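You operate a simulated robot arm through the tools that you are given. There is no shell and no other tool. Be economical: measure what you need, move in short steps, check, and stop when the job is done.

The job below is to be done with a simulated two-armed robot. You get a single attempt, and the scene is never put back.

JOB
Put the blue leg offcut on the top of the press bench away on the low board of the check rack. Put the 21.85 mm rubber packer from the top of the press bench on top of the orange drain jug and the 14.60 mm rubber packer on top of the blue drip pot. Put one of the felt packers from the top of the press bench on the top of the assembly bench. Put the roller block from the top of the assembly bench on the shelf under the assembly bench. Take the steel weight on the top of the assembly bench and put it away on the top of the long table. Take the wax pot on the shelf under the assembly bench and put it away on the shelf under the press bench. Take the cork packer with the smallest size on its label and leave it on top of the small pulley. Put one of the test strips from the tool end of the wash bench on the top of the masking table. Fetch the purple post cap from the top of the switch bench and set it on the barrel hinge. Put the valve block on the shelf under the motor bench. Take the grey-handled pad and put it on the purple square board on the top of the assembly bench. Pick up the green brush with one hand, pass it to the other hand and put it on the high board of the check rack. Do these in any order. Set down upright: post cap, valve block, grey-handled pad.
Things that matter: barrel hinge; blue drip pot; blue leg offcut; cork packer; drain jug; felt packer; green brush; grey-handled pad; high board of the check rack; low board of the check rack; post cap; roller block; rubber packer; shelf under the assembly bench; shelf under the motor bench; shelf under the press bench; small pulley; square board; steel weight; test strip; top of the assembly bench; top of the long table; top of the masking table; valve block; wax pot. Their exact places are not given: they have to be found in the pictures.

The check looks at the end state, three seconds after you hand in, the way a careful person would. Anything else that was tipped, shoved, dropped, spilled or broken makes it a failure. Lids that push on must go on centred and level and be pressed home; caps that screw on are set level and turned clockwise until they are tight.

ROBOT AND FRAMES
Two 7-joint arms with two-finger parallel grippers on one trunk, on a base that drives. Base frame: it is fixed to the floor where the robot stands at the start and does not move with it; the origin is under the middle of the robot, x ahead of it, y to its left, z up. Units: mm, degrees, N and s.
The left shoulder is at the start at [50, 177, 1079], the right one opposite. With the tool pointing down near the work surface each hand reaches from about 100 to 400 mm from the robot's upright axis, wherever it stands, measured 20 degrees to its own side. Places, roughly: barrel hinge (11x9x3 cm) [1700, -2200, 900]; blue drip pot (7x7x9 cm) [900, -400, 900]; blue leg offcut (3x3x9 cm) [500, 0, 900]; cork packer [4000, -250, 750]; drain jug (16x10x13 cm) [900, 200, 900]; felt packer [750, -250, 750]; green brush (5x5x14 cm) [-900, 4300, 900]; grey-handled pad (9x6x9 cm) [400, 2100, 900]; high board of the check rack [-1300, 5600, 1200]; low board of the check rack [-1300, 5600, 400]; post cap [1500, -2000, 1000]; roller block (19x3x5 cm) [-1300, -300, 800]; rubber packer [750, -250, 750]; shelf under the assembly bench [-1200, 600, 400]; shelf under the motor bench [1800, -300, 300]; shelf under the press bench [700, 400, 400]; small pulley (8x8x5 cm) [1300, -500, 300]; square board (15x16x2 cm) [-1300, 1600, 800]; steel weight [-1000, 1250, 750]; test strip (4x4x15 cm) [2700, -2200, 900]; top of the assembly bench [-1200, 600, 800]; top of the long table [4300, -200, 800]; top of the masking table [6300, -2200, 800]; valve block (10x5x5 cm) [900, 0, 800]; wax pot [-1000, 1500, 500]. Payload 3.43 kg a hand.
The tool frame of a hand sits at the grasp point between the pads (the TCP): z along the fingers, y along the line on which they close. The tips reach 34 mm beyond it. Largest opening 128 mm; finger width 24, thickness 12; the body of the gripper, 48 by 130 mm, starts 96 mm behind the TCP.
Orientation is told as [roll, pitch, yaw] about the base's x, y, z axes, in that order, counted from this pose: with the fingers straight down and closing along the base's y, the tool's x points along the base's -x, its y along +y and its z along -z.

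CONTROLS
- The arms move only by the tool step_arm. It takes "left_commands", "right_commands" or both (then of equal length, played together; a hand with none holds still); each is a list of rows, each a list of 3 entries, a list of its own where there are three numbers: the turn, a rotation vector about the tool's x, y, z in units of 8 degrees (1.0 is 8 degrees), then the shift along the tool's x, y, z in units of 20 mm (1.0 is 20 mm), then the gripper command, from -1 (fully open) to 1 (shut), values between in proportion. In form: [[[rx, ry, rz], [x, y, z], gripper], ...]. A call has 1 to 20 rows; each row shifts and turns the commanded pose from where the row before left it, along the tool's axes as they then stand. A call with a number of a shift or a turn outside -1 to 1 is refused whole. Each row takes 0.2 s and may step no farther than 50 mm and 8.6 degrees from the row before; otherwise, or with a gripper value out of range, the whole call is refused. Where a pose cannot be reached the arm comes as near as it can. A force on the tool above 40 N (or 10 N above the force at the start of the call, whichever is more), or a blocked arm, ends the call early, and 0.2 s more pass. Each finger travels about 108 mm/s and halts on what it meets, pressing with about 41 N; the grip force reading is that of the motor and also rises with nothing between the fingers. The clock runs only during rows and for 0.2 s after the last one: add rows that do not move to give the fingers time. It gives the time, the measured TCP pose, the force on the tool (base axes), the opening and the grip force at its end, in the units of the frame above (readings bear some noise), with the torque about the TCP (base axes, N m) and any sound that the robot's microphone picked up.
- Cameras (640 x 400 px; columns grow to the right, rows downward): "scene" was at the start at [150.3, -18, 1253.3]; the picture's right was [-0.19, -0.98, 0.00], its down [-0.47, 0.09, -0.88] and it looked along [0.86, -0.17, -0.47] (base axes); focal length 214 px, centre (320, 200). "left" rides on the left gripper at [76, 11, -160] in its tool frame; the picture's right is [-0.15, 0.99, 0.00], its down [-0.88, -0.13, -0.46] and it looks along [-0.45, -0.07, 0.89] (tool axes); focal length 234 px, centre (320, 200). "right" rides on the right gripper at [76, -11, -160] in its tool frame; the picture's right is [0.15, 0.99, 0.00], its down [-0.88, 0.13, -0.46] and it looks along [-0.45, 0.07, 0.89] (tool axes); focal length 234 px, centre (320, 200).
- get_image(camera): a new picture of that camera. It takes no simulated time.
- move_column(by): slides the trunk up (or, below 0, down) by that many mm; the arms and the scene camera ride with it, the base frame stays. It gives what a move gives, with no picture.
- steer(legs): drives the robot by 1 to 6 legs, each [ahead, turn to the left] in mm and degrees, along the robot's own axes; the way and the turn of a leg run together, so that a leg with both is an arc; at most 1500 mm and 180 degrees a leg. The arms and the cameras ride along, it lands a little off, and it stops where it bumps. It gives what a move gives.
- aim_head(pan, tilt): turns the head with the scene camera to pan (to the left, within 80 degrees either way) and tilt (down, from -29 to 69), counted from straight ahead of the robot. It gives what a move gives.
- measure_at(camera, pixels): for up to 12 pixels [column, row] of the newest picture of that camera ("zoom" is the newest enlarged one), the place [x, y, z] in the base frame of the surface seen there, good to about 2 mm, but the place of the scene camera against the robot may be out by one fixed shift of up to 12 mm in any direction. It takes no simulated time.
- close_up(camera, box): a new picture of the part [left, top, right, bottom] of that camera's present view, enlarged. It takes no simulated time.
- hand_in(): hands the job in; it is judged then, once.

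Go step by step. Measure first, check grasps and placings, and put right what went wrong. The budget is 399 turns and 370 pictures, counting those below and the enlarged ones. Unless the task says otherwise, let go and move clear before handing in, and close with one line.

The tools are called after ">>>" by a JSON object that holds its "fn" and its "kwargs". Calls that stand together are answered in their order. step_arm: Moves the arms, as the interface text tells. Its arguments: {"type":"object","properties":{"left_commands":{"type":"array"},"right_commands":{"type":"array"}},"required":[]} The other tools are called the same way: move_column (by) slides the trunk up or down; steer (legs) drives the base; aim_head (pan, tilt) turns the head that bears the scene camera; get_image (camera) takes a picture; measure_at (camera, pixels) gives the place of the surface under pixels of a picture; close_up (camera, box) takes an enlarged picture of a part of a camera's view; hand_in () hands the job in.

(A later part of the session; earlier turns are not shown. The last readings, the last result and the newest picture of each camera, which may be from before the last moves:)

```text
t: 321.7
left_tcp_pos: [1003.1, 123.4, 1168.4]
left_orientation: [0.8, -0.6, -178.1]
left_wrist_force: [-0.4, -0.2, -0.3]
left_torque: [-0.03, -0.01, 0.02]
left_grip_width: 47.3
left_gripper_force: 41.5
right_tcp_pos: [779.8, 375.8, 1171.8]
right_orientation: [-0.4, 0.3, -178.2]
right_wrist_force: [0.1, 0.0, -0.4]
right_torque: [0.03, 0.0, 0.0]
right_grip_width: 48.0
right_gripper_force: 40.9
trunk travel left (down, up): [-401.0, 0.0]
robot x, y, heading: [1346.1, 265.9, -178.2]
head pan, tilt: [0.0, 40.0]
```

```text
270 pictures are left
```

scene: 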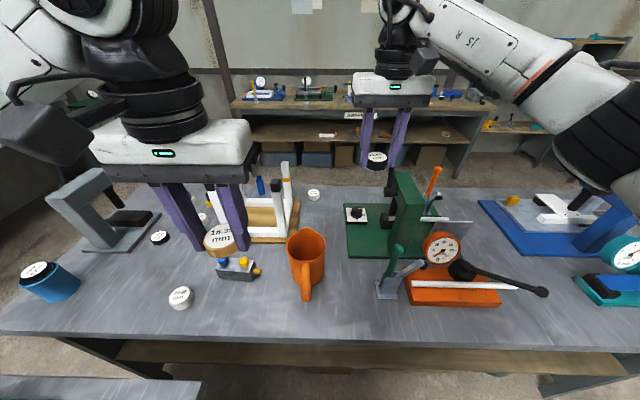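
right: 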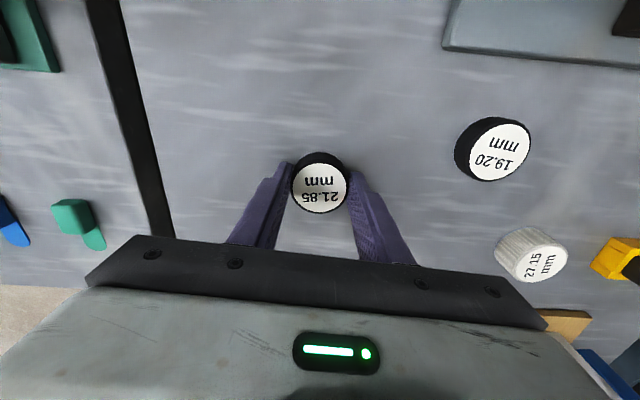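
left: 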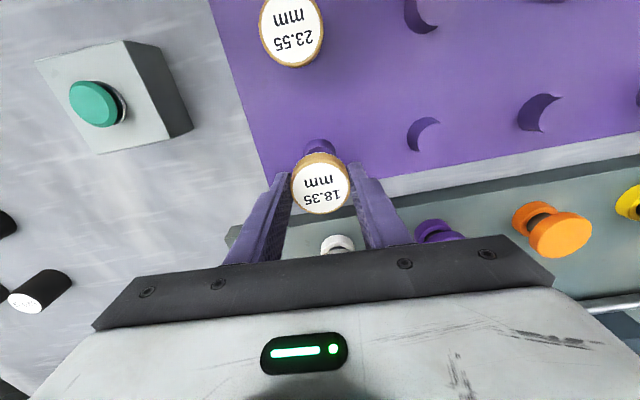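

The jug is at (306,265). I measure its rim.

>>> {"fn": "close_up", "kwargs": {"camera": "scene", "box": [260, 210, 360, 310]}}

>>> {"fn": "measure_at", "kwargs": {"camera": "zoom", "pixels": [[245, 150], [300, 185], [370, 195], [385, 145], [330, 100], [280, 115], [340, 270], [415, 190], [310, 130]]}}

```text
4.00 times, centred on (310, 260) of scene
```

zoom: 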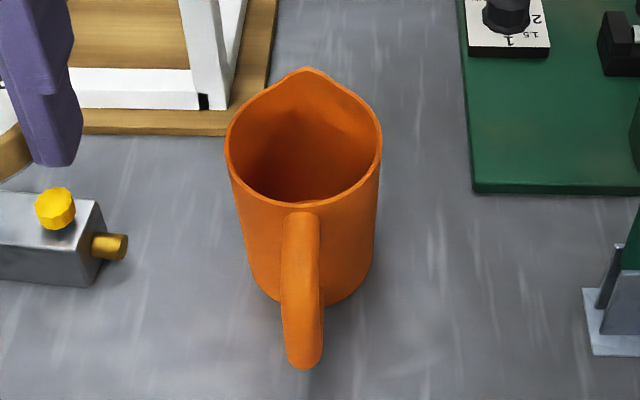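

```text
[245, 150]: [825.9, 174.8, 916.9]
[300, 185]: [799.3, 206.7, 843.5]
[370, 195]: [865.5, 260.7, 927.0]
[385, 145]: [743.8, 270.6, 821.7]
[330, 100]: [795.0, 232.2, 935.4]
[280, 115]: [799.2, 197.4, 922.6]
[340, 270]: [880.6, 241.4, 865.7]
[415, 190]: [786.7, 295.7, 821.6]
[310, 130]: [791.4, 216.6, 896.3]
```

I take the rim's extreme points.

>>> {"fn": "measure_at", "kwargs": {"camera": "zoom", "pixels": [[228, 160], [380, 150], [302, 207], [306, 71], [350, 90], [250, 105], [300, 360]]}}

```text
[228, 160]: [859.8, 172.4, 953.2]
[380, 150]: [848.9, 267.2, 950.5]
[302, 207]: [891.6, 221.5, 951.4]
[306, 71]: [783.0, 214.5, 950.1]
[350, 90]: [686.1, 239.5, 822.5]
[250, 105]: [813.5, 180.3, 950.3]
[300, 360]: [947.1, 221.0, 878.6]
```

The rim's centre is about (840,228), z≈950. I bring the right hand over it.

>>> {"fn": "step_arm", "kwargs": {"right_commands": [[[0, 0, 0], [0.4, 0.95, 0], 1], [[0, 0, 0], [0.4, 0.95, 0], 1], [[0, 0, 0], [0.4, 0.95, 0], 1], [[0, 0, 0], [0.4, 0.95, 0], 1], [[0, 0, 0], [0.4, 0.95, 0.8], 1], [[0, 0, 0], [0.4, 0.95, 0.8], 1], [[0, 0, 0], [0.4, 0.95, 0.8], 1], [[0, 0, 0], [0.3, 0.75, 0.8], 1], [[0, 0, 0], [0, 0, 0.8], 1], [[0, 0, 0], [0, 0, 0.8], 1], [[0, 0, 0], [0, 0, 0], 1]]}}

>>> {"fn": "get_image", "kwargs": {"camera": "right"}}

```text
t: 324.1
left_tcp_pos: [1003.9, 122.3, 1167.5]
left_orientation: [0.8, -0.6, -178.1]
left_wrist_force: [-0.1, -0.4, -0.5]
left_torque: [0.0, 0.0, -0.01]
left_grip_width: 47.3
left_gripper_force: 41.4
right_tcp_pos: [846.9, 229.9, 1072.8]
right_orientation: [-0.4, 0.4, -178.3]
right_wrist_force: [1.3, -0.3, -1.3]
right_torque: [-0.02, -0.03, 0.02]
right_grip_width: 48.0
right_gripper_force: 41.2
trunk travel left (down, up): [-401.0, 0.0]
robot x, y, heading: [1346.3, 268.5, -178.4]
head pan, tilt: [0.0, 40.0]
```

```text
268 pictures are left
```

right: 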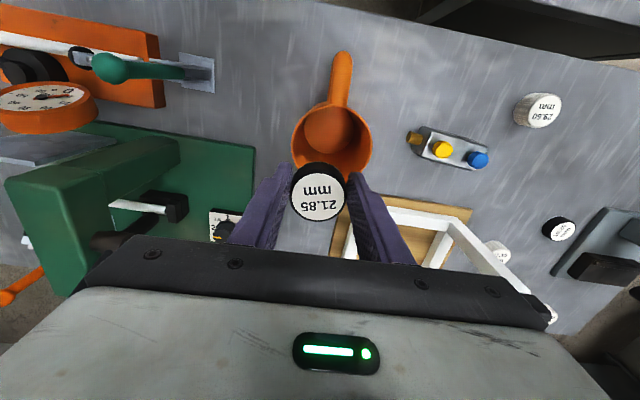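

I measure the jug rim from this hand view.

>>> {"fn": "measure_at", "kwargs": {"camera": "right", "pixels": [[294, 140], [369, 140], [295, 150], [368, 150], [332, 103], [340, 60], [335, 135]]}}

>>> {"fn": "close_up", "kwargs": {"camera": "right", "box": [260, 40, 420, 240]}}

```text
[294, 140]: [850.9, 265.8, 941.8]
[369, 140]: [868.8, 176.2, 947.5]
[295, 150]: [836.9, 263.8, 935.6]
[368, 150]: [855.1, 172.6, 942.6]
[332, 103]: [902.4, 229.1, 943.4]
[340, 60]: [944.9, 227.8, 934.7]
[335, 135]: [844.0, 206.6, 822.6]
```

```text
2.00 times, centred on (340, 140) of right
```

zoom: 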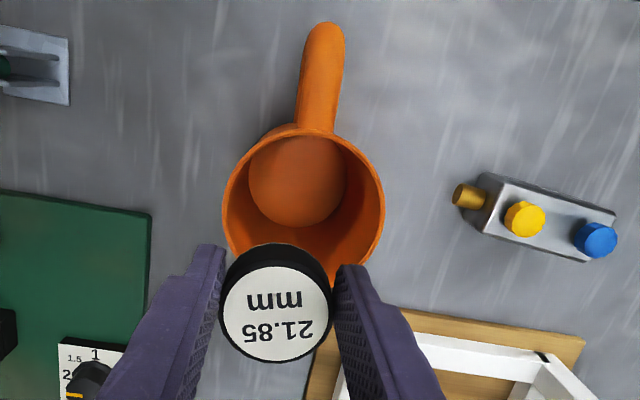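

The jug's mouth centre is (848,220). I shift 9 mm and lower to just above the rim.

>>> {"fn": "step_arm", "kwargs": {"right_commands": [[[0, 0, 0], [0, 0.45, 1], 1], [[0, 0, 0], [0, 0, 1], 1], [[0, 0, 0], [0, 0, 1], 1], [[0, 0, 0], [0, 0, 1], 1], [[0, 0, 0], [0, 0, 0.15], 1], [[0, 0, 0], [0, 0, 0], 1]]}}

>>> {"fn": "get_image", "kwargs": {"camera": "right"}}

```text
t: 325.5
left_tcp_pos: [1003.3, 122.0, 1167.2]
left_orientation: [0.8, -0.5, -178.1]
left_wrist_force: [-0.7, -0.4, 0.4]
left_torque: [0.01, 0.02, 0.01]
left_grip_width: 47.5
left_gripper_force: 41.2
right_tcp_pos: [846.1, 222.2, 990.3]
right_orientation: [-0.4, 0.3, -178.3]
right_wrist_force: [0.2, 0.3, -0.4]
right_torque: [-0.01, 0.0, -0.06]
right_grip_width: 47.6
right_gripper_force: 40.8
trunk travel left (down, up): [-401.0, 0.0]
robot x, y, heading: [1345.9, 267.1, -178.4]
head pan, tilt: [0.0, 40.0]
```

```text
266 pictures are left
```

right: 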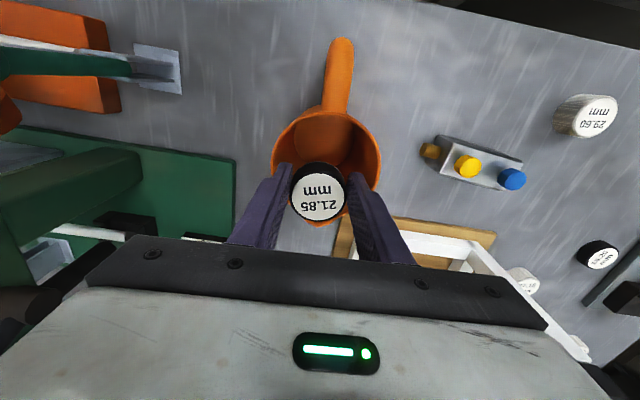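

I lower gently in 2 mm steps to feel for the top.

>>> {"fn": "step_arm", "kwargs": {"right_commands": [[[0, 0, 0], [0, 0, 0.1], 1], [[0, 0, 0], [0, 0, 0.1], 1], [[0, 0, 0], [0, 0, 0], 1]]}}

```text
t: 326.3
left_tcp_pos: [1003.5, 121.7, 1169.0]
left_orientation: [0.8, -0.6, -178.0]
left_wrist_force: [0.0, -0.2, -0.8]
left_torque: [-0.04, 0.01, 0.03]
left_grip_width: 47.5
left_gripper_force: 41.6
right_tcp_pos: [846.7, 222.7, 987.9]
right_orientation: [-0.4, 0.3, -178.4]
right_wrist_force: [1.0, 0.0, 3.8]
right_torque: [-0.11, 0.08, 0.04]
right_grip_width: 47.6
right_gripper_force: 40.9
trunk travel left (down, up): [-401.0, 0.0]
robot x, y, heading: [1346.8, 267.2, -178.4]
head pan, tilt: [0.0, 40.0]
```

It touches at z≈988 (3.8 N), so the jug carries it. I open slightly and rise.

>>> {"fn": "step_arm", "kwargs": {"right_commands": [[[0, 0, 0], [0, 0, 0], 0.1], [[0, 0, 0], [0, 0, 0], 0], [[0, 0, 0], [0, 0, 0], 0], [[0, 0, 0], [0, 0, -0.5], 0], [[0, 0, 0], [0, 0, -1], 0], [[0, 0, 0], [0, 0, -1], 0], [[0, 0, 0], [0, 0, -1], 0], [[0, 0, 0], [0, 0, -1], 0], [[0, 0, 0], [0, 0, -1], 0], [[0, 0, 0], [0, 0, -1], 0], [[0, 0, 0], [0, 0, -1], 0]]}}

>>> {"fn": "get_image", "kwargs": {"camera": "right"}}

>>> {"fn": "get_image", "kwargs": {"camera": "scene"}}

```text
t: 328.7
left_tcp_pos: [1003.3, 121.7, 1168.8]
left_orientation: [0.7, -0.6, -178.1]
left_wrist_force: [0.7, 0.5, -0.4]
left_torque: [-0.01, 0.01, 0.01]
left_grip_width: 47.3
left_gripper_force: 41.5
right_tcp_pos: [844.3, 220.7, 1139.1]
right_orientation: [-0.4, 0.2, -178.3]
right_wrist_force: [-0.4, -0.7, -0.6]
right_torque: [-0.01, -0.02, 0.0]
right_grip_width: 63.9
right_gripper_force: 0.1
trunk travel left (down, up): [-401.0, 0.0]
robot x, y, heading: [1348.0, 268.0, -178.4]
head pan, tilt: [0.0, 40.0]
```

```text
265 pictures are left
```

right: 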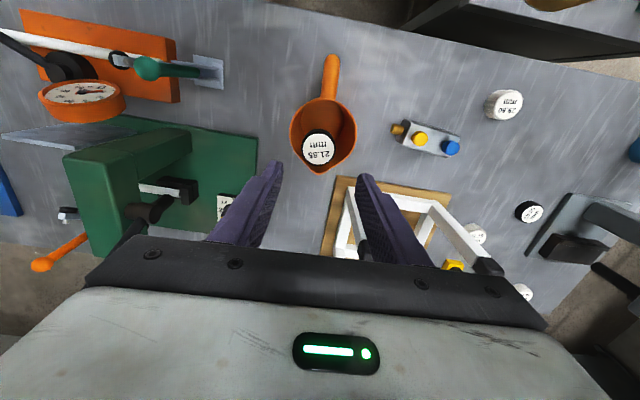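

```text
264 pictures are left
```

scene: 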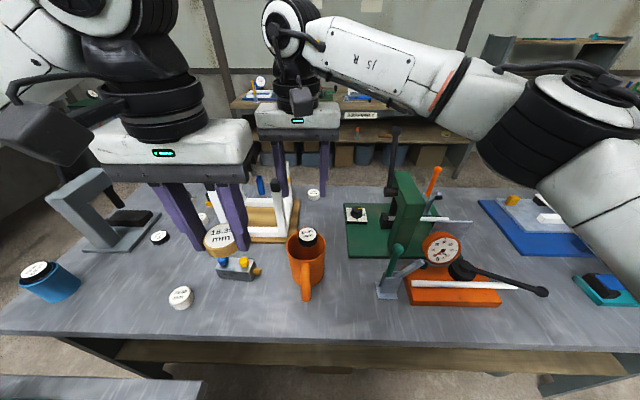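

The packer sits in the jug's mouth; I check its height and level, and measure the valve block for the next pick.

>>> {"fn": "measure_at", "kwargs": {"camera": "right", "pixels": [[318, 148], [308, 148], [329, 148], [318, 138], [420, 139], [452, 147], [402, 128], [440, 155], [415, 150], [450, 130], [505, 102]]}}

>>> {"fn": "close_up", "kwargs": {"camera": "right", "box": [370, 90, 490, 180]}}

```text
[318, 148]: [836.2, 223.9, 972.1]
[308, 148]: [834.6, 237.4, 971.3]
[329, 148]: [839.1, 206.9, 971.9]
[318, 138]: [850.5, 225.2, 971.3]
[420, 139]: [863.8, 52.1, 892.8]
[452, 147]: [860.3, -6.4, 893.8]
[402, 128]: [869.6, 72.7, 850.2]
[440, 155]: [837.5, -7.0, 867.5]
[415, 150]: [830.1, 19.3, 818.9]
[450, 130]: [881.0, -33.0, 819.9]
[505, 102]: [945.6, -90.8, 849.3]
```

```text
4.44 times, centred on (430, 135) of right
```

zoom: 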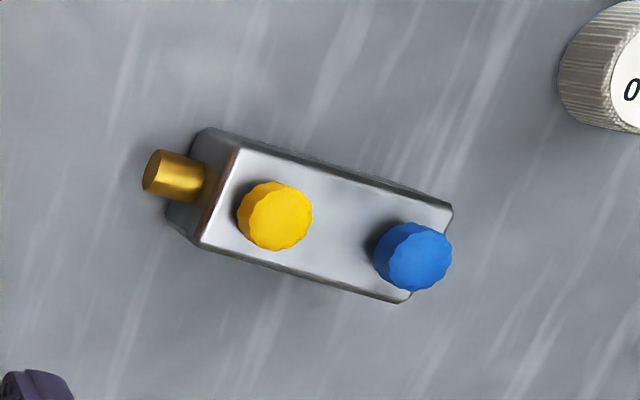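

The 21.85 packer lies level on the jug (top 972). Now the valve block: I measure its top face corners to get its axis.

>>> {"fn": "measure_at", "kwargs": {"camera": "zoom", "pixels": [[245, 160], [440, 212], [398, 292], [215, 238], [340, 205], [330, 260], [200, 150], [180, 215]]}}

```text
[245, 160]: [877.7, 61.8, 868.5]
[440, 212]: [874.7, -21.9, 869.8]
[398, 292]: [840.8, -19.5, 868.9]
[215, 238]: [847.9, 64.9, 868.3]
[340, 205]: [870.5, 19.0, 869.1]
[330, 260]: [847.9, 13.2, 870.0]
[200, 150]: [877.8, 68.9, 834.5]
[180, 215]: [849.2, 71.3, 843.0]
```

The block's axis runs nearly along y, centre (860,22), width ≈37. I move the left hand aside over the motor bench and turn the right hand 85° so its fingers close along x.

>>> {"fn": "step_arm", "kwargs": {"left_commands": [[[0, 0, 0], [0.2, 1, 0], 1], [[0, 0, 0], [0.2, 1, 0], 1], [[0, 0, 0], [0.2, 1, 0], 1], [[0, 0, 0], [0.2, 1, 0], 1], [[0, 0, 0], [0.2, 1, 0], 1], [[0, 0, 0], [0.2, 1, 0], 1], [[0, 0, 0], [0.2, 1, 0], 1], [[0, 0, 0], [0.2, 1, 0], 1], [[0, 0, 0], [0, 1, 0], 1], [[0, 0, 0], [0, 0, 0], 1], [[0, 0, 0], [0, 0, 0], 1], [[0, 0, 0], [0, 0, 0], 1]], "right_commands": [[[0, 0, -1], [0, 0, 0], -0.2], [[0, 0, -1], [0, 0, 0], -0.2], [[0, 0, -1], [0, 0, 0], -0.2], [[0, 0, -1], [0, 0, 0], -0.2], [[0, 0, -1], [0, 0, 0], -0.2], [[0, 0, -1], [0, 0, 0], -0.2], [[0, 0, -1], [0, 0, 0], -0.2], [[0, 0, -1], [0, 0, 0], -0.2], [[0, 0, -1], [0, 0, 0], -0.2], [[0, 0, -1], [0, 0, 0], -0.2], [[0, 0, -0.6], [0, 0, 0], -0.2], [[0, 0, 0], [0, 0, 0], -0.2]]}}

>>> {"fn": "get_image", "kwargs": {"camera": "scene"}}

```text
t: 331.3
left_tcp_pos: [1041.2, -57.8, 1169.9]
left_orientation: [0.9, -0.6, -178.1]
left_wrist_force: [-0.2, 0.3, -0.8]
left_torque: [0.0, 0.04, 0.0]
left_grip_width: 47.5
left_gripper_force: 40.8
right_tcp_pos: [845.4, 220.6, 1138.5]
right_orientation: [-0.1, 0.5, -123.8]
right_wrist_force: [0.3, -0.6, 0.7]
right_torque: [-0.01, 0.0, -0.01]
right_grip_width: 76.9
right_gripper_force: 0.0
right hand out of reach, approached as far as the arm can: row 7, 8, 9, 10
trunk travel left (down, up): [-401.0, 0.0]
robot x, y, heading: [1350.4, 265.4, -178.3]
head pan, tilt: [0.0, 40.0]
```

```text
262 pictures are left
```

scene: 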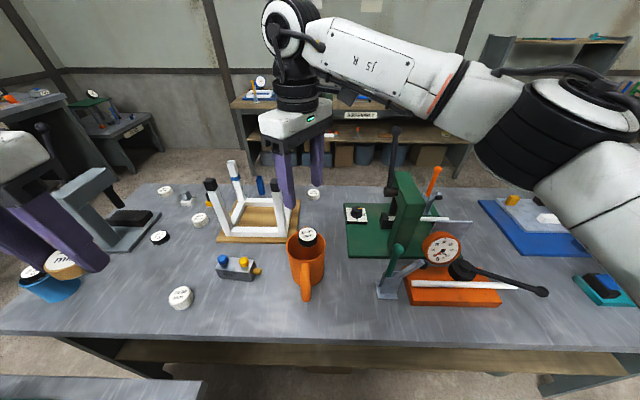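

The right wrist stops at 54°, so the left hand should take the valve block. I turn the right hand back and draw it aside, and will set the cork packer down on the press bench for a moment.

>>> {"fn": "step_arm", "kwargs": {"right_commands": [[[0, 0, 1], [0, 0, -0.5], -0.2], [[0, 0, 1], [0, 0, -0.5], -0.2], [[0, 0, 1], [0, 0, -0.5], -0.2], [[0, 0, 1], [0, 0, -0.5], -0.2], [[0, 0, 1], [0, 0, -0.5], -0.2], [[0, 0, 1], [0, 0, -0.5], -0.2], [[0, 0, 0.85], [0, 0, 0], -0.2], [[0, 0, 0], [0.9, -1, 0], -0.2], [[0, 0, 0], [0.9, -1, 0], -0.2], [[0, 0, 0], [0.9, -1, 0], -0.2], [[0, 0, 0], [0.9, -1, 0], -0.2], [[0, 0, 0], [0.9, -1, 0], -0.2], [[0, 0, 0], [0.9, -1, 0], -0.2], [[0, 0, 0], [0.9, -1, 0], -0.2], [[0, 0, 0], [0.9, -1, 0], -0.2], [[0, 0, 0], [0.5, -1, 0], -0.2], [[0, 0, 0], [0, -1, 0], -0.2]]}}

>>> {"fn": "measure_at", "kwargs": {"camera": "scene", "pixels": [[345, 310], [340, 290], [300, 320], [235, 310], [270, 310], [380, 290], [330, 325]]}}

```text
t: 334.9
left_tcp_pos: [1042.5, -57.0, 1169.6]
left_orientation: [0.8, -0.6, -178.1]
left_wrist_force: [-0.4, 0.1, -0.6]
left_torque: [0.02, -0.01, -0.03]
left_grip_width: 47.3
left_gripper_force: 41.0
right_tcp_pos: [986.5, 430.0, 1200.2]
right_orientation: [-0.4, 0.3, -176.3]
right_wrist_force: [-0.2, 1.3, -0.6]
right_torque: [0.02, -0.03, 0.02]
right_grip_width: 76.7
right_gripper_force: 0.1
trunk travel left (down, up): [-401.0, 0.0]
robot x, y, heading: [1346.8, 267.3, -178.4]
head pan, tilt: [0.0, 40.0]
```

```text
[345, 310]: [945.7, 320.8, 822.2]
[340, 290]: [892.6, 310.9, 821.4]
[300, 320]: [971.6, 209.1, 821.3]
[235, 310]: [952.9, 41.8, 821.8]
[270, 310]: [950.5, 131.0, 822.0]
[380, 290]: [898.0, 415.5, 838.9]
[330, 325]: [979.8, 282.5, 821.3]
```

I carry the cork packer with the left hand to the free spot (925,130) and lower it.

>>> {"fn": "step_arm", "kwargs": {"left_commands": [[[0, 0, 0], [-0.58, -0.94, 0], 1], [[0, 0, 0], [-0.58, -0.94, 0], 1], [[0, 0, 0], [-0.58, -0.94, 0], 1], [[0, 0, 0], [-0.58, -0.94, 0], 1], [[0, 0, 0], [-0.58, -0.94, 0], 1], [[0, 0, 0], [-0.58, -0.94, 0], 1], [[0, 0, 0], [-0.58, -0.94, 0], 1], [[0, 0, 0], [-0.58, -0.94, 0], 1], [[0, 0, 0], [-0.58, -0.94, 0], 1], [[0, 0, 0], [-0.58, -0.9, 0], 1], [[0, 0, 0], [0, 0, 1], 1], [[0, 0, 0], [0, 0, 1], 1], [[0, 0, 0], [0, 0, 1], 1], [[0, 0, 0], [0, 0, 1], 1], [[0, 0, 0], [0, 0, 1], 1], [[0, 0, 0], [0, 0, 1], 1], [[0, 0, 0], [0, 0, 1], 1], [[0, 0, 0], [0, 0, 1], 1], [[0, 0, 0], [0, 0, 0], 1]]}}

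>>> {"fn": "get_image", "kwargs": {"camera": "left"}}

```text
t: 338.9
left_tcp_pos: [918.3, 123.0, 1008.3]
left_orientation: [0.8, -0.6, -178.2]
left_wrist_force: [-1.1, 0.3, -0.9]
left_torque: [0.0, -0.03, -0.01]
left_grip_width: 47.4
left_gripper_force: 40.9
right_tcp_pos: [986.4, 430.9, 1200.8]
right_orientation: [-0.4, 0.3, -176.4]
right_wrist_force: [0.9, -0.2, 0.1]
right_torque: [0.02, -0.02, 0.0]
right_grip_width: 76.7
right_gripper_force: 0.1
trunk travel left (down, up): [-401.0, 0.0]
robot x, y, heading: [1346.0, 271.6, -178.4]
head pan, tilt: [0.0, 40.0]
```

```text
261 pictures are left
```

left: 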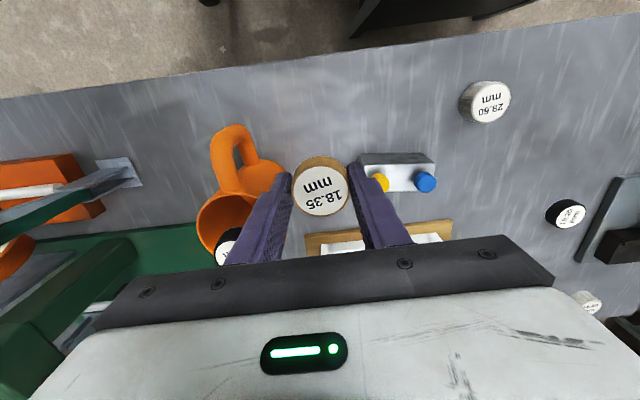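

I shift 10 mm away from the jug and lower to release height z≈855.

>>> {"fn": "step_arm", "kwargs": {"left_commands": [[[0, 0, 0], [0.5, 0.4, 0.65], 1], [[0, 0, 0], [0, 0, 1], 1], [[0, 0, 0], [0, 0, 1], 1], [[0, 0, 0], [0, 0, 1], 1], [[0, 0, 0], [0, 0, 1], 1], [[0, 0, 0], [0, 0, 1], 1], [[0, 0, 0], [0, 0, 1], 1], [[0, 0, 0], [0, 0, 1], 1], [[0, 0, 0], [0, 0, 0], 1]]}}

```text
t: 340.9
left_tcp_pos: [925.7, 115.1, 857.0]
left_orientation: [0.7, -0.7, -178.1]
left_wrist_force: [-0.3, -0.7, -0.8]
left_torque: [0.0, -0.03, 0.0]
left_grip_width: 47.6
left_gripper_force: 40.9
right_tcp_pos: [986.3, 429.3, 1200.4]
right_orientation: [-0.4, 0.3, -176.2]
right_wrist_force: [-0.6, 0.1, 0.3]
right_torque: [0.02, 0.01, 0.03]
right_grip_width: 77.0
right_gripper_force: 0.0
trunk travel left (down, up): [-401.0, 0.0]
robot x, y, heading: [1345.8, 267.4, -178.5]
head pan, tilt: [0.0, 40.0]
```

Now I release slowly, rise and turn the left hand by about 93° for the valve block.

>>> {"fn": "step_arm", "kwargs": {"left_commands": [[[0, 0, 0], [0, 0, 0.1], 1], [[0, 0, 0], [0, 0, 0], 0.1], [[0, 0, 0], [0, 0, 0], 0.05], [[0, 0, 0], [0, 0, 0], 0.05], [[0, 0, 0], [0, 0, -1], 0.05], [[0, 0, 0], [0, 0, -1], 0.05], [[0, 0, 0], [0, 0, -1], 0.05], [[0, 0, 0], [0, 0, -1], 0.05], [[0, 0, 0], [0, 0, -1], 0.05], [[0, 0, 0], [0, 0, -1], 0.05], [[0, 0, 0], [0, 0, -1], 0.05], [[0, 0, 0], [0, 0, -1], 0.05], [[0, 0, 0], [0, 0, -1], 0.05], [[0, 0, 0], [0, 0, -1], 0.05]]}}

>>> {"fn": "step_arm", "kwargs": {"left_commands": [[[0, 0, 1], [-0.4, 0.8, 0], -0.2], [[0, 0, 1], [-0.2, 0.8, 0], -0.2], [[0, 0, 1], [0, 0.8, 0], -0.2], [[0, 0, 1], [0, 0.6, 0], -0.2], [[0, 0, 1], [0, 0, 0], -0.2], [[0, 0, 1], [0, 0, 0], -0.2], [[0, 0, 1], [0, 0, 0], -0.2], [[0, 0, 1], [0, 0, 0], -0.2], [[0, 0, 1], [0, 0, 0], -0.2], [[0, 0, 1], [0, 0, 0], -0.2], [[0, 0, 1], [0, 0, 0], -0.2], [[0, 0, 0.9], [0, 0, 0], -0.2], [[0, 0, 0], [0, 0, 0], -0.2]]}}

>>> {"fn": "get_image", "kwargs": {"camera": "left"}}

```text
t: 343.9
left_tcp_pos: [927.3, 115.5, 1052.2]
left_orientation: [0.8, -0.6, -178.1]
left_wrist_force: [0.5, 0.1, -1.1]
left_torque: [0.0, 0.02, 0.0]
left_grip_width: 60.6
left_gripper_force: 0.1
right_tcp_pos: [986.8, 431.1, 1200.3]
right_orientation: [-0.4, 0.3, -176.3]
right_wrist_force: [-0.5, 0.2, 0.3]
right_torque: [0.0, 0.02, -0.03]
right_grip_width: 76.9
right_gripper_force: 0.1
trunk travel left (down, up): [-401.0, 0.0]
robot x, y, heading: [1347.9, 272.1, -178.4]
head pan, tilt: [0.0, 40.0]
```

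```text
t: 346.7
left_tcp_pos: [906.9, 59.8, 1053.2]
left_orientation: [0.5, 1.0, 86.6]
left_wrist_force: [0.5, -0.2, 0.3]
left_torque: [0.04, 0.0, -0.01]
left_grip_width: 77.0
left_gripper_force: 0.0
right_tcp_pos: [986.6, 430.2, 1199.5]
right_orientation: [-0.3, 0.3, -176.3]
right_wrist_force: [-0.6, 0.6, 1.5]
right_torque: [-0.04, 0.02, 0.01]
right_grip_width: 76.9
right_gripper_force: 0.0
trunk travel left (down, up): [-401.0, 0.0]
robot x, y, heading: [1347.0, 270.9, -178.4]
head pan, tilt: [0.0, 40.0]
```

```text
260 pictures are left
```

left: 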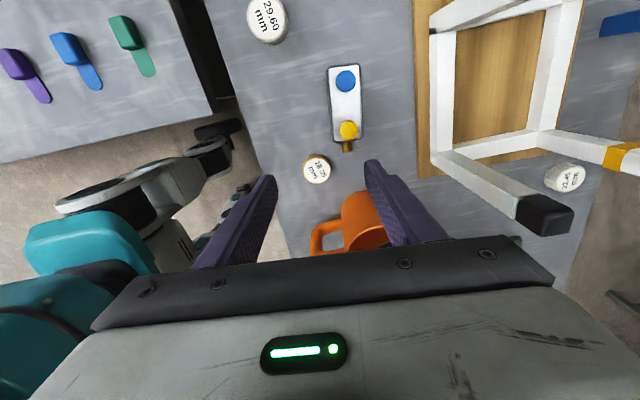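

The left hand now closes along x. I measure the valve block in its view.

>>> {"fn": "close_up", "kwargs": {"camera": "left", "box": [295, 50, 395, 160]}}

>>> {"fn": "measure_at", "kwargs": {"camera": "left", "pixels": [[348, 129], [346, 81], [332, 105], [362, 105], [346, 105], [347, 139], [345, 68], [317, 169]]}}

```text
3.64 times, centred on (345, 105) of left
```

zoom: 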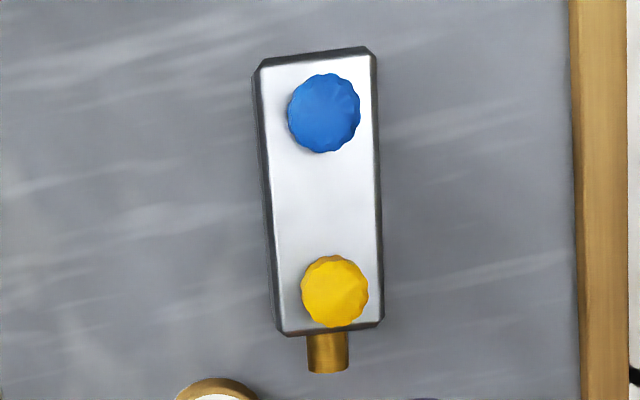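

```text
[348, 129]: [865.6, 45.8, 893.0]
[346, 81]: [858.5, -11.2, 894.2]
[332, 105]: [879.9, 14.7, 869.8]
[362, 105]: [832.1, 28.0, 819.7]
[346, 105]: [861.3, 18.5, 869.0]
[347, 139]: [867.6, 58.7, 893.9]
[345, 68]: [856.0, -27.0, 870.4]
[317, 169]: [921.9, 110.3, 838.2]
```

The block's axis is turned 6.6° from y, centre (862,20). I align, move over it, descend and check before closing.

>>> {"fn": "measure_at", "kwargs": {"camera": "left", "pixels": [[416, 100], [414, 60], [419, 150]]}}

>>> {"fn": "step_arm", "kwargs": {"left_commands": [[[0, 0, 0.41], [0, 0, 0], 0.05], [[0, 0, 0], [0.75, 0.66, 0], 0.05], [[0, 0, 0], [0.75, 0.66, 0], 0.05], [[0, 0, 0], [0.74, 0.65, 0.75], 0.05], [[0, 0, 0], [0, 0, 1], 0.05], [[0, 0, 0], [0, 0, 1], 0.05], [[0, 0, 0], [0, 0, 1], 0.05], [[0, 0, 0], [0, 0, 1], 0.05], [[0, 0, 0], [0, 0, 1], 0.05], [[0, 0, 0], [0, 0, 0], 0.05]]}}

>>> {"fn": "get_image", "kwargs": {"camera": "left"}}

```text
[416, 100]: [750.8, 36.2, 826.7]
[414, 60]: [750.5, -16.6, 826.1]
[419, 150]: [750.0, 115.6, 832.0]
```

```text
t: 348.9
left_tcp_pos: [861.0, 16.8, 940.7]
left_orientation: [0.4, 0.9, 83.4]
left_wrist_force: [0.4, 0.0, 0.0]
left_torque: [-0.01, 0.03, -0.02]
left_grip_width: 60.6
left_gripper_force: 0.1
right_tcp_pos: [986.2, 429.5, 1200.9]
right_orientation: [-0.4, 0.3, -176.4]
right_wrist_force: [0.8, 0.0, -0.5]
right_torque: [-0.01, -0.06, 0.02]
right_grip_width: 77.0
right_gripper_force: 0.2
trunk travel left (down, up): [-401.0, 0.0]
robot x, y, heading: [1345.8, 270.0, -178.6]
head pan, tilt: [0.0, 40.0]
```

```text
258 pictures are left
```

left: 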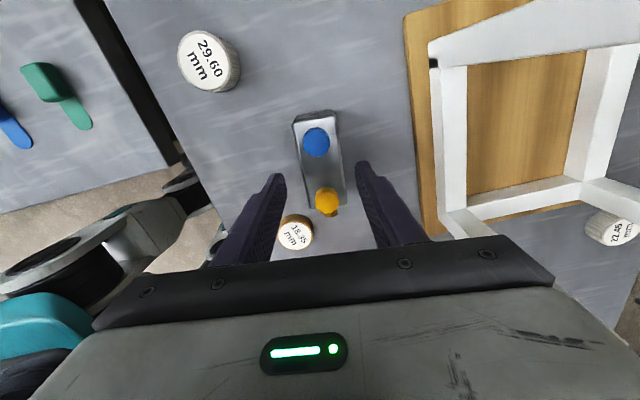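

Well aligned. I go down 81 mm, close and lift a little.

>>> {"fn": "step_arm", "kwargs": {"left_commands": [[[0, 0, 0], [0, 0, 1], 0.05], [[0, 0, 0], [0, 0, 1], 0.05], [[0, 0, 0], [0, 0, 1], 0.05], [[0, 0, 0], [0, 0, 1], 0.05], [[0, 0, 0], [0, 0, 0.05], 0.05], [[0, 0, 0], [0, 0, 0], 0.05], [[0, 0, 0], [0, 0, 0], 1], [[0, 0, 0], [0, 0, 0], 1], [[0, 0, 0], [0, 0, 0], 1], [[0, 0, 0], [0, 0, -0.5], 1], [[0, 0, 0], [0, 0, -1], 1], [[0, 0, 0], [0, 0, 0], 1]]}}

>>> {"fn": "get_image", "kwargs": {"camera": "left"}}

```text
t: 351.5
left_tcp_pos: [862.0, 16.0, 888.7]
left_orientation: [0.5, 0.9, 83.5]
left_wrist_force: [-0.6, -0.4, -1.4]
left_torque: [0.0, -0.02, -0.05]
left_grip_width: 43.6
left_gripper_force: 41.2
right_tcp_pos: [985.7, 430.1, 1200.5]
right_orientation: [-0.3, 0.3, -176.4]
right_wrist_force: [0.7, 0.1, 0.2]
right_torque: [-0.03, -0.01, 0.01]
right_grip_width: 77.0
right_gripper_force: 0.1
trunk travel left (down, up): [-401.0, 0.0]
robot x, y, heading: [1348.5, 266.1, -178.2]
head pan, tilt: [0.0, 40.0]
```

```text
257 pictures are left
```

left: 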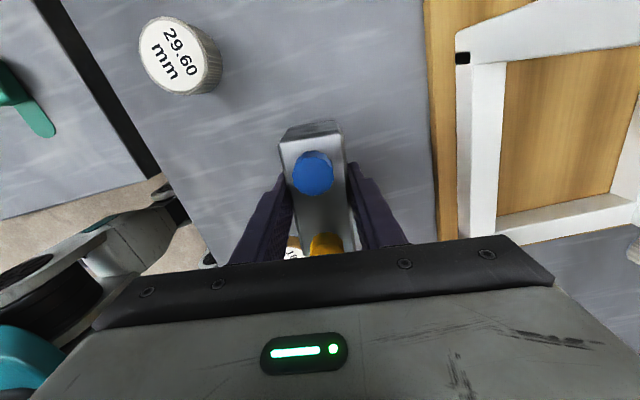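

The block is held (43.6 mm). I raise it and carry the left hand aside again.

>>> {"fn": "step_arm", "kwargs": {"left_commands": [[[0, 0, 0], [0, 0, -1], 1], [[0, 0, 0], [0, 0, -1], 1], [[0, 0, 0], [0, 0, -1], 1], [[0, 0, 0], [0, 0, -1], 1], [[0, 0, 0], [0, 0, -1], 1], [[0, 0, 0], [0, 0, -1], 1], [[0, 0, 0], [0, 0, -1], 1], [[0, 0, 0], [0.4, -0.94, -1], 1], [[0, 0, 0], [0.4, -0.94, -1], 1], [[0, 0, 0], [0.4, -0.94, -1], 1], [[0, 0, 0], [0.4, -0.94, -1], 1], [[0, 0, 0], [0.4, -0.94, -1], 1], [[0, 0, 0], [0.4, -0.94, -1], 1], [[0, 0, 0], [0.4, -0.94, -1], 1], [[0, 0, 0], [0.4, -0.94, 0], 1], [[0, 0, 0], [0.4, -0.94, 0], 1], [[0, 0, 0], [0.4, -0.94, 0], 1], [[0, 0, 0], [0, 0, 0], 1]]}}

>>> {"fn": "step_arm", "kwargs": {"right_commands": [[[0, 0, 0], [-0.26, 1, 0], -0.25], [[0, 0, 0], [-0.26, 1, 0], -0.25], [[0, 0, 0], [-0.26, 1, 0], -0.25], [[0, 0, 0], [-0.26, 1, 0], -0.25], [[0, 0, 0], [-0.26, 1, 0], -0.25], [[0, 0, 0], [-0.26, 1, 0], -0.25], [[0, 0, 0], [-0.26, 1, 0], -0.25], [[0, 0, 0], [-0.26, 1, 0], -0.25], [[0, 0, 0], [-0.26, 1, 0], -0.25], [[0, 0, 0], [-0.26, 1, 0], -0.25], [[0, 0, 0], [-0.26, 1, 0], -0.25], [[0, 0, 0], [-0.26, 1, 0], -0.25], [[0, 0, 0], [-0.26, 1, 0], -0.25], [[0, 0, 0], [-0.26, 1, 0], -0.25], [[0, 0, 0], [-0.26, 1, 0], -0.25], [[0, 0, 0], [-0.26, 0.8, 0], -0.25], [[0, 0, 0], [0, 0, 1], -0.25], [[0, 0, 0], [0, 0, 1], -0.25], [[0, 0, 0], [0, 0, 1], -0.25], [[0, 0, 0], [0, 0, 1], -0.25]]}}

>>> {"fn": "get_image", "kwargs": {"camera": "right"}}

```text
t: 355.3
left_tcp_pos: [1040.3, -81.3, 1170.6]
left_orientation: [0.4, 1.0, 83.5]
left_wrist_force: [0.2, -0.5, -2.6]
left_torque: [0.01, 0.01, -0.04]
left_grip_width: 43.5
left_gripper_force: 41.3
right_tcp_pos: [985.3, 430.8, 1199.1]
right_orientation: [-0.4, 0.3, -176.2]
right_wrist_force: [-0.3, 0.5, 0.9]
right_torque: [-0.04, 0.02, -0.01]
right_grip_width: 77.0
right_gripper_force: 0.0
trunk travel left (down, up): [-401.0, 0.0]
robot x, y, heading: [1346.0, 270.1, -178.1]
head pan, tilt: [0.0, 40.0]
```

```text
t: 359.5
left_tcp_pos: [1040.7, -82.1, 1169.6]
left_orientation: [0.5, 0.9, 83.4]
left_wrist_force: [-0.4, 0.0, -1.6]
left_torque: [0.02, -0.01, 0.01]
left_grip_width: 43.7
left_gripper_force: 41.1
right_tcp_pos: [925.2, 108.6, 1115.8]
right_orientation: [-0.5, 0.4, -176.2]
right_wrist_force: [-1.0, 0.0, 0.0]
right_torque: [-0.02, -0.01, -0.06]
right_grip_width: 79.8
right_gripper_force: 0.1
trunk travel left (down, up): [-401.0, 0.0]
robot x, y, heading: [1347.8, 268.5, -178.1]
head pan, tilt: [0.0, 40.0]
```

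```text
256 pictures are left
```

right: 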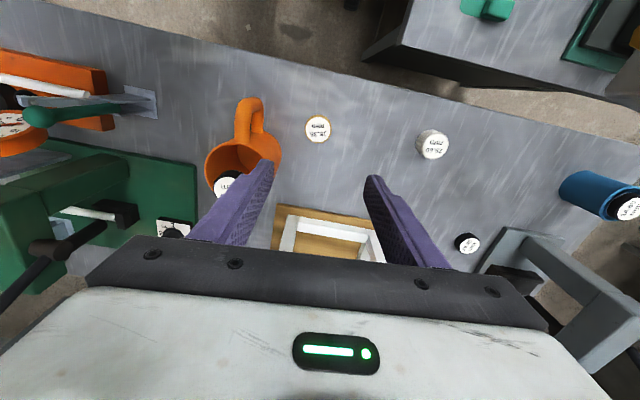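

I measure the cork packer at (318,129).

>>> {"fn": "measure_at", "kwargs": {"camera": "right", "pixels": [[318, 129], [306, 129], [330, 129], [318, 117], [318, 141]]}}

```text
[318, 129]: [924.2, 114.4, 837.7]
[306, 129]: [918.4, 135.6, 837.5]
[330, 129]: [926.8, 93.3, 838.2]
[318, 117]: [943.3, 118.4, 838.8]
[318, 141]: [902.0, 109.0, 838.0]
```

Centre (923,114): I correct, descend to z≈858, grip and lift.

>>> {"fn": "step_arm", "kwargs": {"right_commands": [[[0, 0, 0], [-0.1, -0.3, 0.9], -0.1], [[0, 0, 0], [0, 0, 1], -0.1], [[0, 0, 0], [0, 0, 1], -0.1], [[0, 0, 0], [0, 0, 1], -0.1], [[0, 0, 0], [0, 0, 1], -0.1], [[0, 0, 0], [0, 0, 1], -0.1], [[0, 0, 0], [0, 0, 1], -0.1], [[0, 0, 0], [0, 0, 1], -0.1], [[0, 0, 0], [0, 0, 1], -0.1], [[0, 0, 0], [0, 0, 1], -0.1], [[0, 0, 0], [0, 0, 1], -0.1], [[0, 0, 0], [0, 0, 1], -0.1], [[0, 0, 0], [0, 0, 1], -0.1], [[0, 0, 0], [0, 0, 0], -0.1], [[0, 0, 0], [0, 0, 0], 1], [[0, 0, 0], [0, 0, 0], 1], [[0, 0, 0], [0, 0, 0], 1]]}}

>>> {"fn": "get_image", "kwargs": {"camera": "right"}}

```text
t: 363.1
left_tcp_pos: [1040.2, -81.9, 1169.7]
left_orientation: [0.4, 1.0, 83.4]
left_wrist_force: [-0.2, -0.2, -2.2]
left_torque: [0.02, 0.01, 0.02]
left_grip_width: 43.7
left_gripper_force: 41.3
right_tcp_pos: [922.1, 118.0, 858.5]
right_orientation: [-0.4, 0.3, -176.3]
right_wrist_force: [0.3, -0.2, 0.4]
right_torque: [0.01, -0.03, -0.01]
right_grip_width: 47.5
right_gripper_force: 40.7
trunk travel left (down, up): [-401.0, 0.0]
robot x, y, heading: [1348.5, 268.6, -178.4]
head pan, tilt: [0.0, 40.0]
```

```text
255 pictures are left
```

right: 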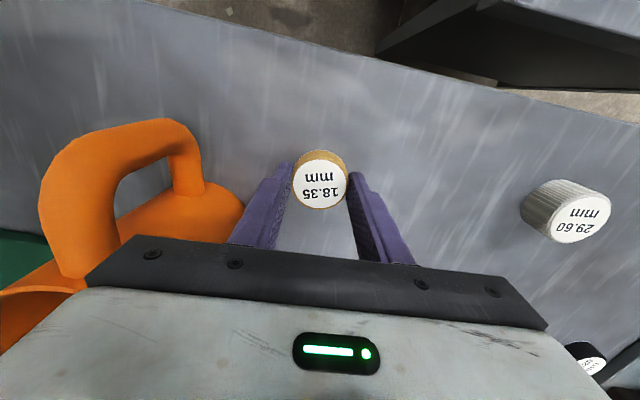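

The cork packer is held again. I lift it and bring the right hand back to its own side.

>>> {"fn": "step_arm", "kwargs": {"right_commands": [[[0, 0, 0], [0, 0, -1], 1], [[0, 0, 0], [0, 0, -1], 1], [[0, 0, 0], [0, 0, -1], 1], [[0, 0, 0], [0, 0, -1], 1], [[0, 0, 0], [0, 0, -1], 1], [[0, 0, 0], [0, 0, -1], 1], [[0, 0, 0], [0, 0, -1], 1], [[0, 0, 0], [0, 0, -1], 1], [[0, 0, 0], [0, 0, -1], 1], [[0, 0, 0], [0, 0, -1], 1], [[0, 0, 0], [0.2, -1, -1], 1], [[0, 0, 0], [0.2, -1, -1], 1], [[0, 0, 0], [0.2, -1, -1], 1], [[0, 0, 0], [0.2, -1, -1], 1], [[0, 0, 0], [0.2, -1, -1], 1], [[0, 0, 0], [0.2, -1, -1], 1], [[0, 0, 0], [0.2, -1, 0], 1], [[0, 0, 0], [0.2, -1, 0], 1], [[0, 0, 0], [0.2, -1, 0], 1], [[0, 0, 0], [0.2, -1, 0], 1]]}}

>>> {"fn": "step_arm", "kwargs": {"right_commands": [[[0, 0, 0], [0.2, -1, 0], 1], [[0, 0, 0], [0.2, -1, 0], 1], [[0, 0, 0], [0.2, -1, 0], 1], [[0, 0, 0], [0, -1, 0], 1], [[0, 0, 0], [0, 0, 0], 1], [[0, 0, 0], [0, 0, 0], 1], [[0, 0, 0], [0, 0, 0], 1], [[0, 0, 0], [0, 0, 0], 1], [[0, 0, 0], [0, 0, 0], 1], [[0, 0, 0], [0, 0, 0], 1], [[0, 0, 0], [0, 0, 0], 1], [[0, 0, 0], [0, 0, 0], 1], [[0, 0, 0], [0, 0, 0], 1], [[0, 0, 0], [0, 0, 0], 1], [[0, 0, 0], [0, 0, 0], 1], [[0, 0, 0], [0, 0, 0], 1]], "left_commands": [[[0, 0, -1], [0, 0, 0], 1], [[0, 0, -1], [0, 0, 0], 1], [[0, 0, -1], [0, 0, 0], 1], [[0, 0, -1], [0, 0, 0], 1], [[0, 0, -1], [0, 0, 0], 1], [[0, 0, -1], [0, 0, 0], 1], [[0, 0, -1], [0, 0, 0], 1], [[0, 0, -1], [0, 0, 0], 1], [[0, 0, -1], [0, 0, 0], 1], [[0, 0, -1], [-0.5, -1, 0], 1], [[0, 0, -1], [-0.8, -1, 0], 1], [[0, 0, -1], [-0.8, -1, 0], 1], [[0, 0, 0], [-0.8, -1, 0], 1], [[0, 0, 0], [-0.8, -1, 0], 1], [[0, 0, 0], [-0.8, -1, 0], 1], [[0, 0, 0], [-0.8, -1, 0], 1]]}}

>>> {"fn": "get_image", "kwargs": {"camera": "scene"}}

```text
t: 367.3
left_tcp_pos: [1042.3, -81.4, 1171.1]
left_orientation: [0.5, 0.9, 83.4]
left_wrist_force: [0.3, 1.3, -1.9]
left_torque: [0.01, 0.01, 0.04]
left_grip_width: 43.6
left_gripper_force: 40.5
right_tcp_pos: [948.2, 319.2, 1180.1]
right_orientation: [-0.4, 0.2, -176.2]
right_wrist_force: [0.1, -1.1, -0.5]
right_torque: [-0.06, 0.01, 0.0]
right_grip_width: 47.6
right_gripper_force: 40.9
trunk travel left (down, up): [-401.0, 0.0]
robot x, y, heading: [1348.0, 270.8, -178.6]
head pan, tilt: [0.0, 40.0]
```

```text
t: 370.7
left_tcp_pos: [954.6, 69.1, 1168.2]
left_orientation: [1.0, -0.4, 179.5]
left_wrist_force: [-0.5, -0.1, -1.7]
left_torque: [-0.04, -0.07, 0.0]
left_grip_width: 43.7
left_gripper_force: 41.1
right_tcp_pos: [954.5, 401.4, 1181.5]
right_orientation: [-0.4, 0.3, -176.3]
right_wrist_force: [-0.5, -0.1, 0.0]
right_torque: [-0.04, 0.03, 0.03]
right_grip_width: 47.5
right_gripper_force: 40.7
trunk travel left (down, up): [-401.0, 0.0]
robot x, y, heading: [1347.6, 265.6, -178.3]
head pan, tilt: [0.0, 40.0]
```

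```text
254 pictures are left
```

scene: 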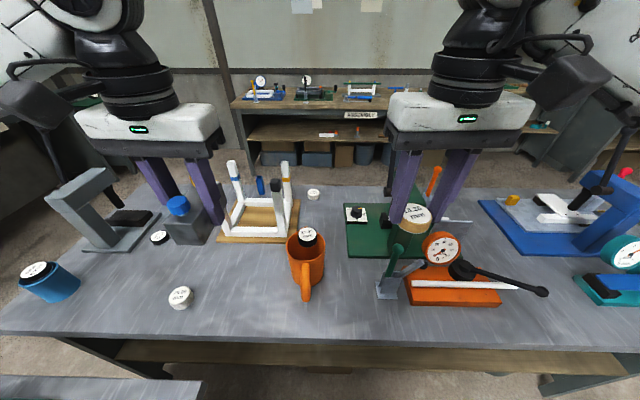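

Both hands are ready. I drive back east to (3200,650) and turn south to face the gap.

>>> {"fn": "steer", "kwargs": {"legs": [[0, -170], [1500, 0], [395, 0], [0, -101.7]]}}

>>> {"fn": "step_arm", "kwargs": {"left_commands": [[[0, 0, 0], [-1, -0.35, 0], 1], [[0, 0, 0], [-1, -0.35, 0], 1], [[0, 0, 0], [-1, -0.35, 0], 1], [[0, 0, 0], [-1, -0.35, 0], 1], [[0, 0, 0], [-1, -0.35, 0], 1], [[0, 0, 0], [-1, -0.35, 0], 1], [[0, 0, 0], [-1, -0.35, 0], 1], [[0, 0, 0], [-1, -0.35, 0], 1], [[0, 0, 0], [-1, -0.35, 0], 1]]}}

>>> {"fn": "aim_head", "kwargs": {"pan": 0, "tilt": 25}}

>>> {"fn": "get_image", "kwargs": {"camera": "scene"}}

```text
t: 391.4
left_tcp_pos: [3389.7, 238.4, 1169.4]
left_orientation: [0.7, -0.5, -92.2]
left_wrist_force: [-0.5, -0.4, -2.1]
left_torque: [0.02, -0.01, -0.01]
left_grip_width: 43.6
left_gripper_force: 41.5
right_tcp_pos: [3058.8, 248.2, 1181.8]
right_orientation: [-0.4, 0.3, -87.9]
right_wrist_force: [-0.9, 0.5, -1.1]
right_torque: [0.0, -0.01, -0.01]
right_grip_width: 47.5
right_gripper_force: 41.2
trunk travel left (down, up): [-401.0, 0.0]
robot x, y, heading: [3199.1, 639.3, -89.9]
head pan, tilt: [0.0, 40.0]
```

```text
t: 393.4
left_tcp_pos: [3319.0, 59.9, 1169.3]
left_orientation: [0.9, -0.5, -92.2]
left_wrist_force: [0.2, -0.5, -2.7]
left_torque: [0.03, 0.0, -0.03]
left_grip_width: 43.7
left_gripper_force: 40.7
right_tcp_pos: [3056.9, 247.2, 1182.0]
right_orientation: [-0.4, 0.3, -88.0]
right_wrist_force: [-0.3, 0.6, -0.3]
right_torque: [0.04, 0.01, -0.03]
right_grip_width: 47.3
right_gripper_force: 40.8
trunk travel left (down, up): [-401.0, 0.0]
robot x, y, heading: [3200.1, 634.5, -89.9]
head pan, tilt: [0.0, 40.0]
```

```text
t: 394.2
left_tcp_pos: [3319.5, 59.1, 1169.3]
left_orientation: [0.8, -0.6, -92.1]
left_wrist_force: [-0.5, -0.7, -2.3]
left_torque: [0.05, 0.01, 0.0]
left_grip_width: 43.7
left_gripper_force: 40.9
right_tcp_pos: [3058.1, 246.6, 1182.7]
right_orientation: [-0.4, 0.3, -87.8]
right_wrist_force: [-0.4, -0.3, -1.6]
right_torque: [0.02, 0.01, 0.0]
right_grip_width: 47.7
right_gripper_force: 41.1
trunk travel left (down, up): [-401.0, 0.0]
robot x, y, heading: [3199.9, 636.4, -89.7]
head pan, tilt: [0.0, 25.0]
```

```text
253 pictures are left
```

scene: 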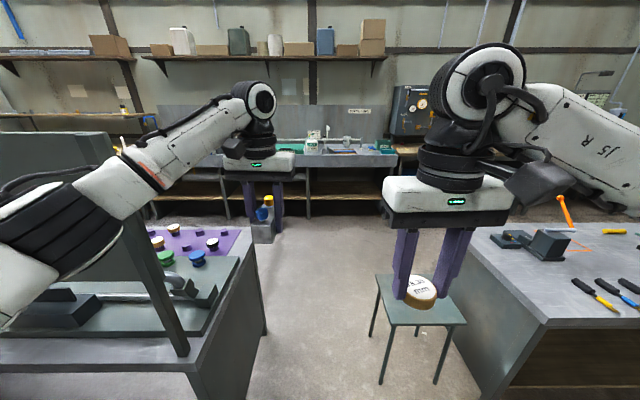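

I check the left elbow against the board's near edge.

>>> {"fn": "measure_at", "kwargs": {"camera": "scene", "pixels": [[30, 220], [60, 260], [20, 265], [80, 240], [150, 280], [180, 340], [100, 150], [110, 200], [130, 170]]}}

```text
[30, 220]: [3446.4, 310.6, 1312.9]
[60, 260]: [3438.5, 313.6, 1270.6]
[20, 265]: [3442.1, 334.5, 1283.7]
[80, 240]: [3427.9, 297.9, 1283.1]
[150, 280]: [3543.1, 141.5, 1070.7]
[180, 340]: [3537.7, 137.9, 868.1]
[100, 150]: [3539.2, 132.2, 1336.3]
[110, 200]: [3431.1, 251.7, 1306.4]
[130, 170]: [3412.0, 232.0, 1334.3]
```

The elbow should clear by about 40 mm; I bias 15 mm to the west and pass through.

>>> {"fn": "steer", "kwargs": {"legs": [[0, -2.3], [400, 0], [0, 2], [1080, 0], [0, -90]]}}

>>> {"fn": "get_image", "kwargs": {"camera": "scene"}}

```text
t: 406.4
left_tcp_pos: [2610.3, -964.2, 1168.9]
left_orientation: [0.9, -0.5, 178.1]
left_wrist_force: [-1.0, -0.7, -2.4]
left_torque: [0.01, -0.02, 0.04]
left_grip_width: 43.8
left_gripper_force: 41.3
right_tcp_pos: [2796.0, -700.5, 1180.6]
right_orientation: [-0.3, 0.3, -177.6]
right_wrist_force: [0.2, 0.7, -0.8]
right_torque: [-0.03, -0.03, -0.03]
right_grip_width: 47.4
right_gripper_force: 40.8
trunk travel left (down, up): [-401.0, 0.0]
robot x, y, heading: [3182.0, -840.2, -179.8]
head pan, tilt: [0.0, 25.0]
```

```text
252 pictures are left
```

scene: 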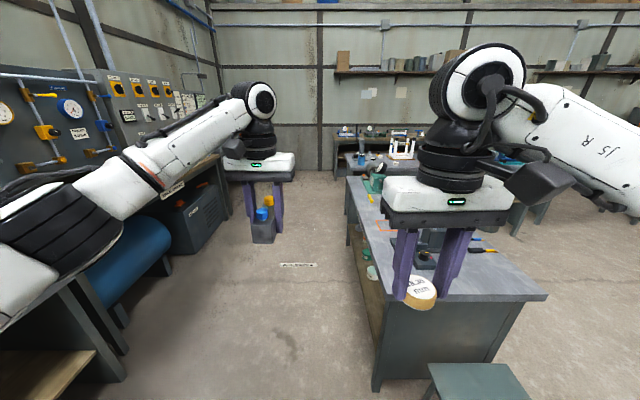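

I'm through. I enlarge the plate on the floor at (298,265) and the motor-bench shelf to plan the pulley approach.

>>> {"fn": "close_up", "kwargs": {"camera": "scene", "box": [260, 180, 400, 300]}}

>>> {"fn": "measure_at", "kwargs": {"camera": "zoom", "pixels": [[100, 385], [255, 380], [180, 380], [180, 388], [520, 395], [480, 250], [470, 200]]}}

```text
3.33 times, centred on (330, 240) of scene
```

zoom: 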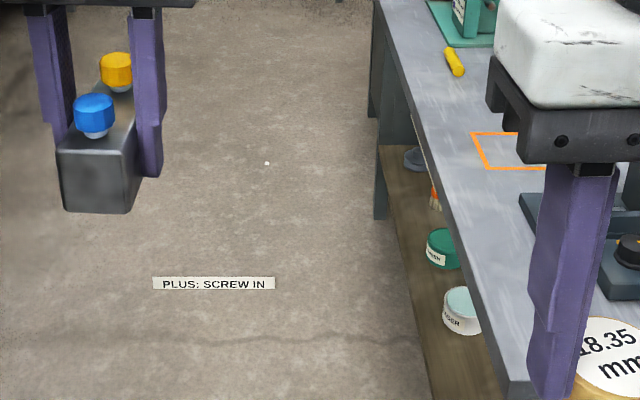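

```text
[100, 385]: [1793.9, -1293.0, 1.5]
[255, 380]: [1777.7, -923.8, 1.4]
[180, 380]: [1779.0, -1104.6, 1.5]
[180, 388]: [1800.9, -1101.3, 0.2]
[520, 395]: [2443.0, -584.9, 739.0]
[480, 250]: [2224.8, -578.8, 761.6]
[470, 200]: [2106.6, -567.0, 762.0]
```

On the shelf I see a white pot (460,310), a green pot (443,248) and a grey thing (413,158), perhaps the pulley. I measure them and the sign.

>>> {"fn": "measure_at", "kwargs": {"camera": "zoom", "pixels": [[460, 305], [443, 245], [415, 158], [412, 165], [430, 350], [395, 200], [213, 283], [160, 283], [268, 283], [435, 195]]}}

>>> {"fn": "close_up", "kwargs": {"camera": "scene", "box": [340, 200, 380, 230]}}

```text
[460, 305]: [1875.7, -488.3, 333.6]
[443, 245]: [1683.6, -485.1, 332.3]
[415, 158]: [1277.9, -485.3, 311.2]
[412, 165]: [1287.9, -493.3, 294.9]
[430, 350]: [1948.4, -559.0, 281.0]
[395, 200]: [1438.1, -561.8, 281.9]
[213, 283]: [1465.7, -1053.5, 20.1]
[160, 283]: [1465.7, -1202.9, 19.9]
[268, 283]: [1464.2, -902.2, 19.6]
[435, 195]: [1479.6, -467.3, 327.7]
```

```text
13.33 times, centred on (360, 215) of scene
```

zoom: 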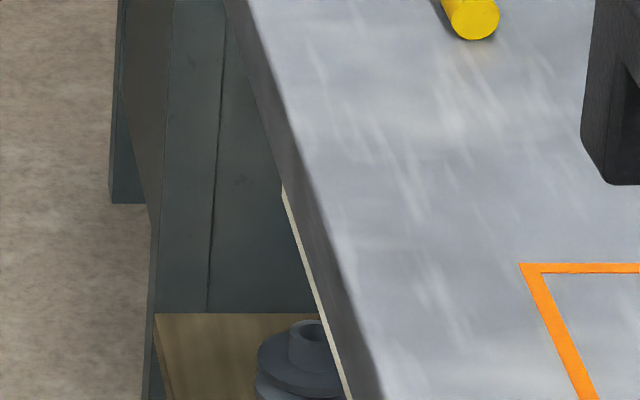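

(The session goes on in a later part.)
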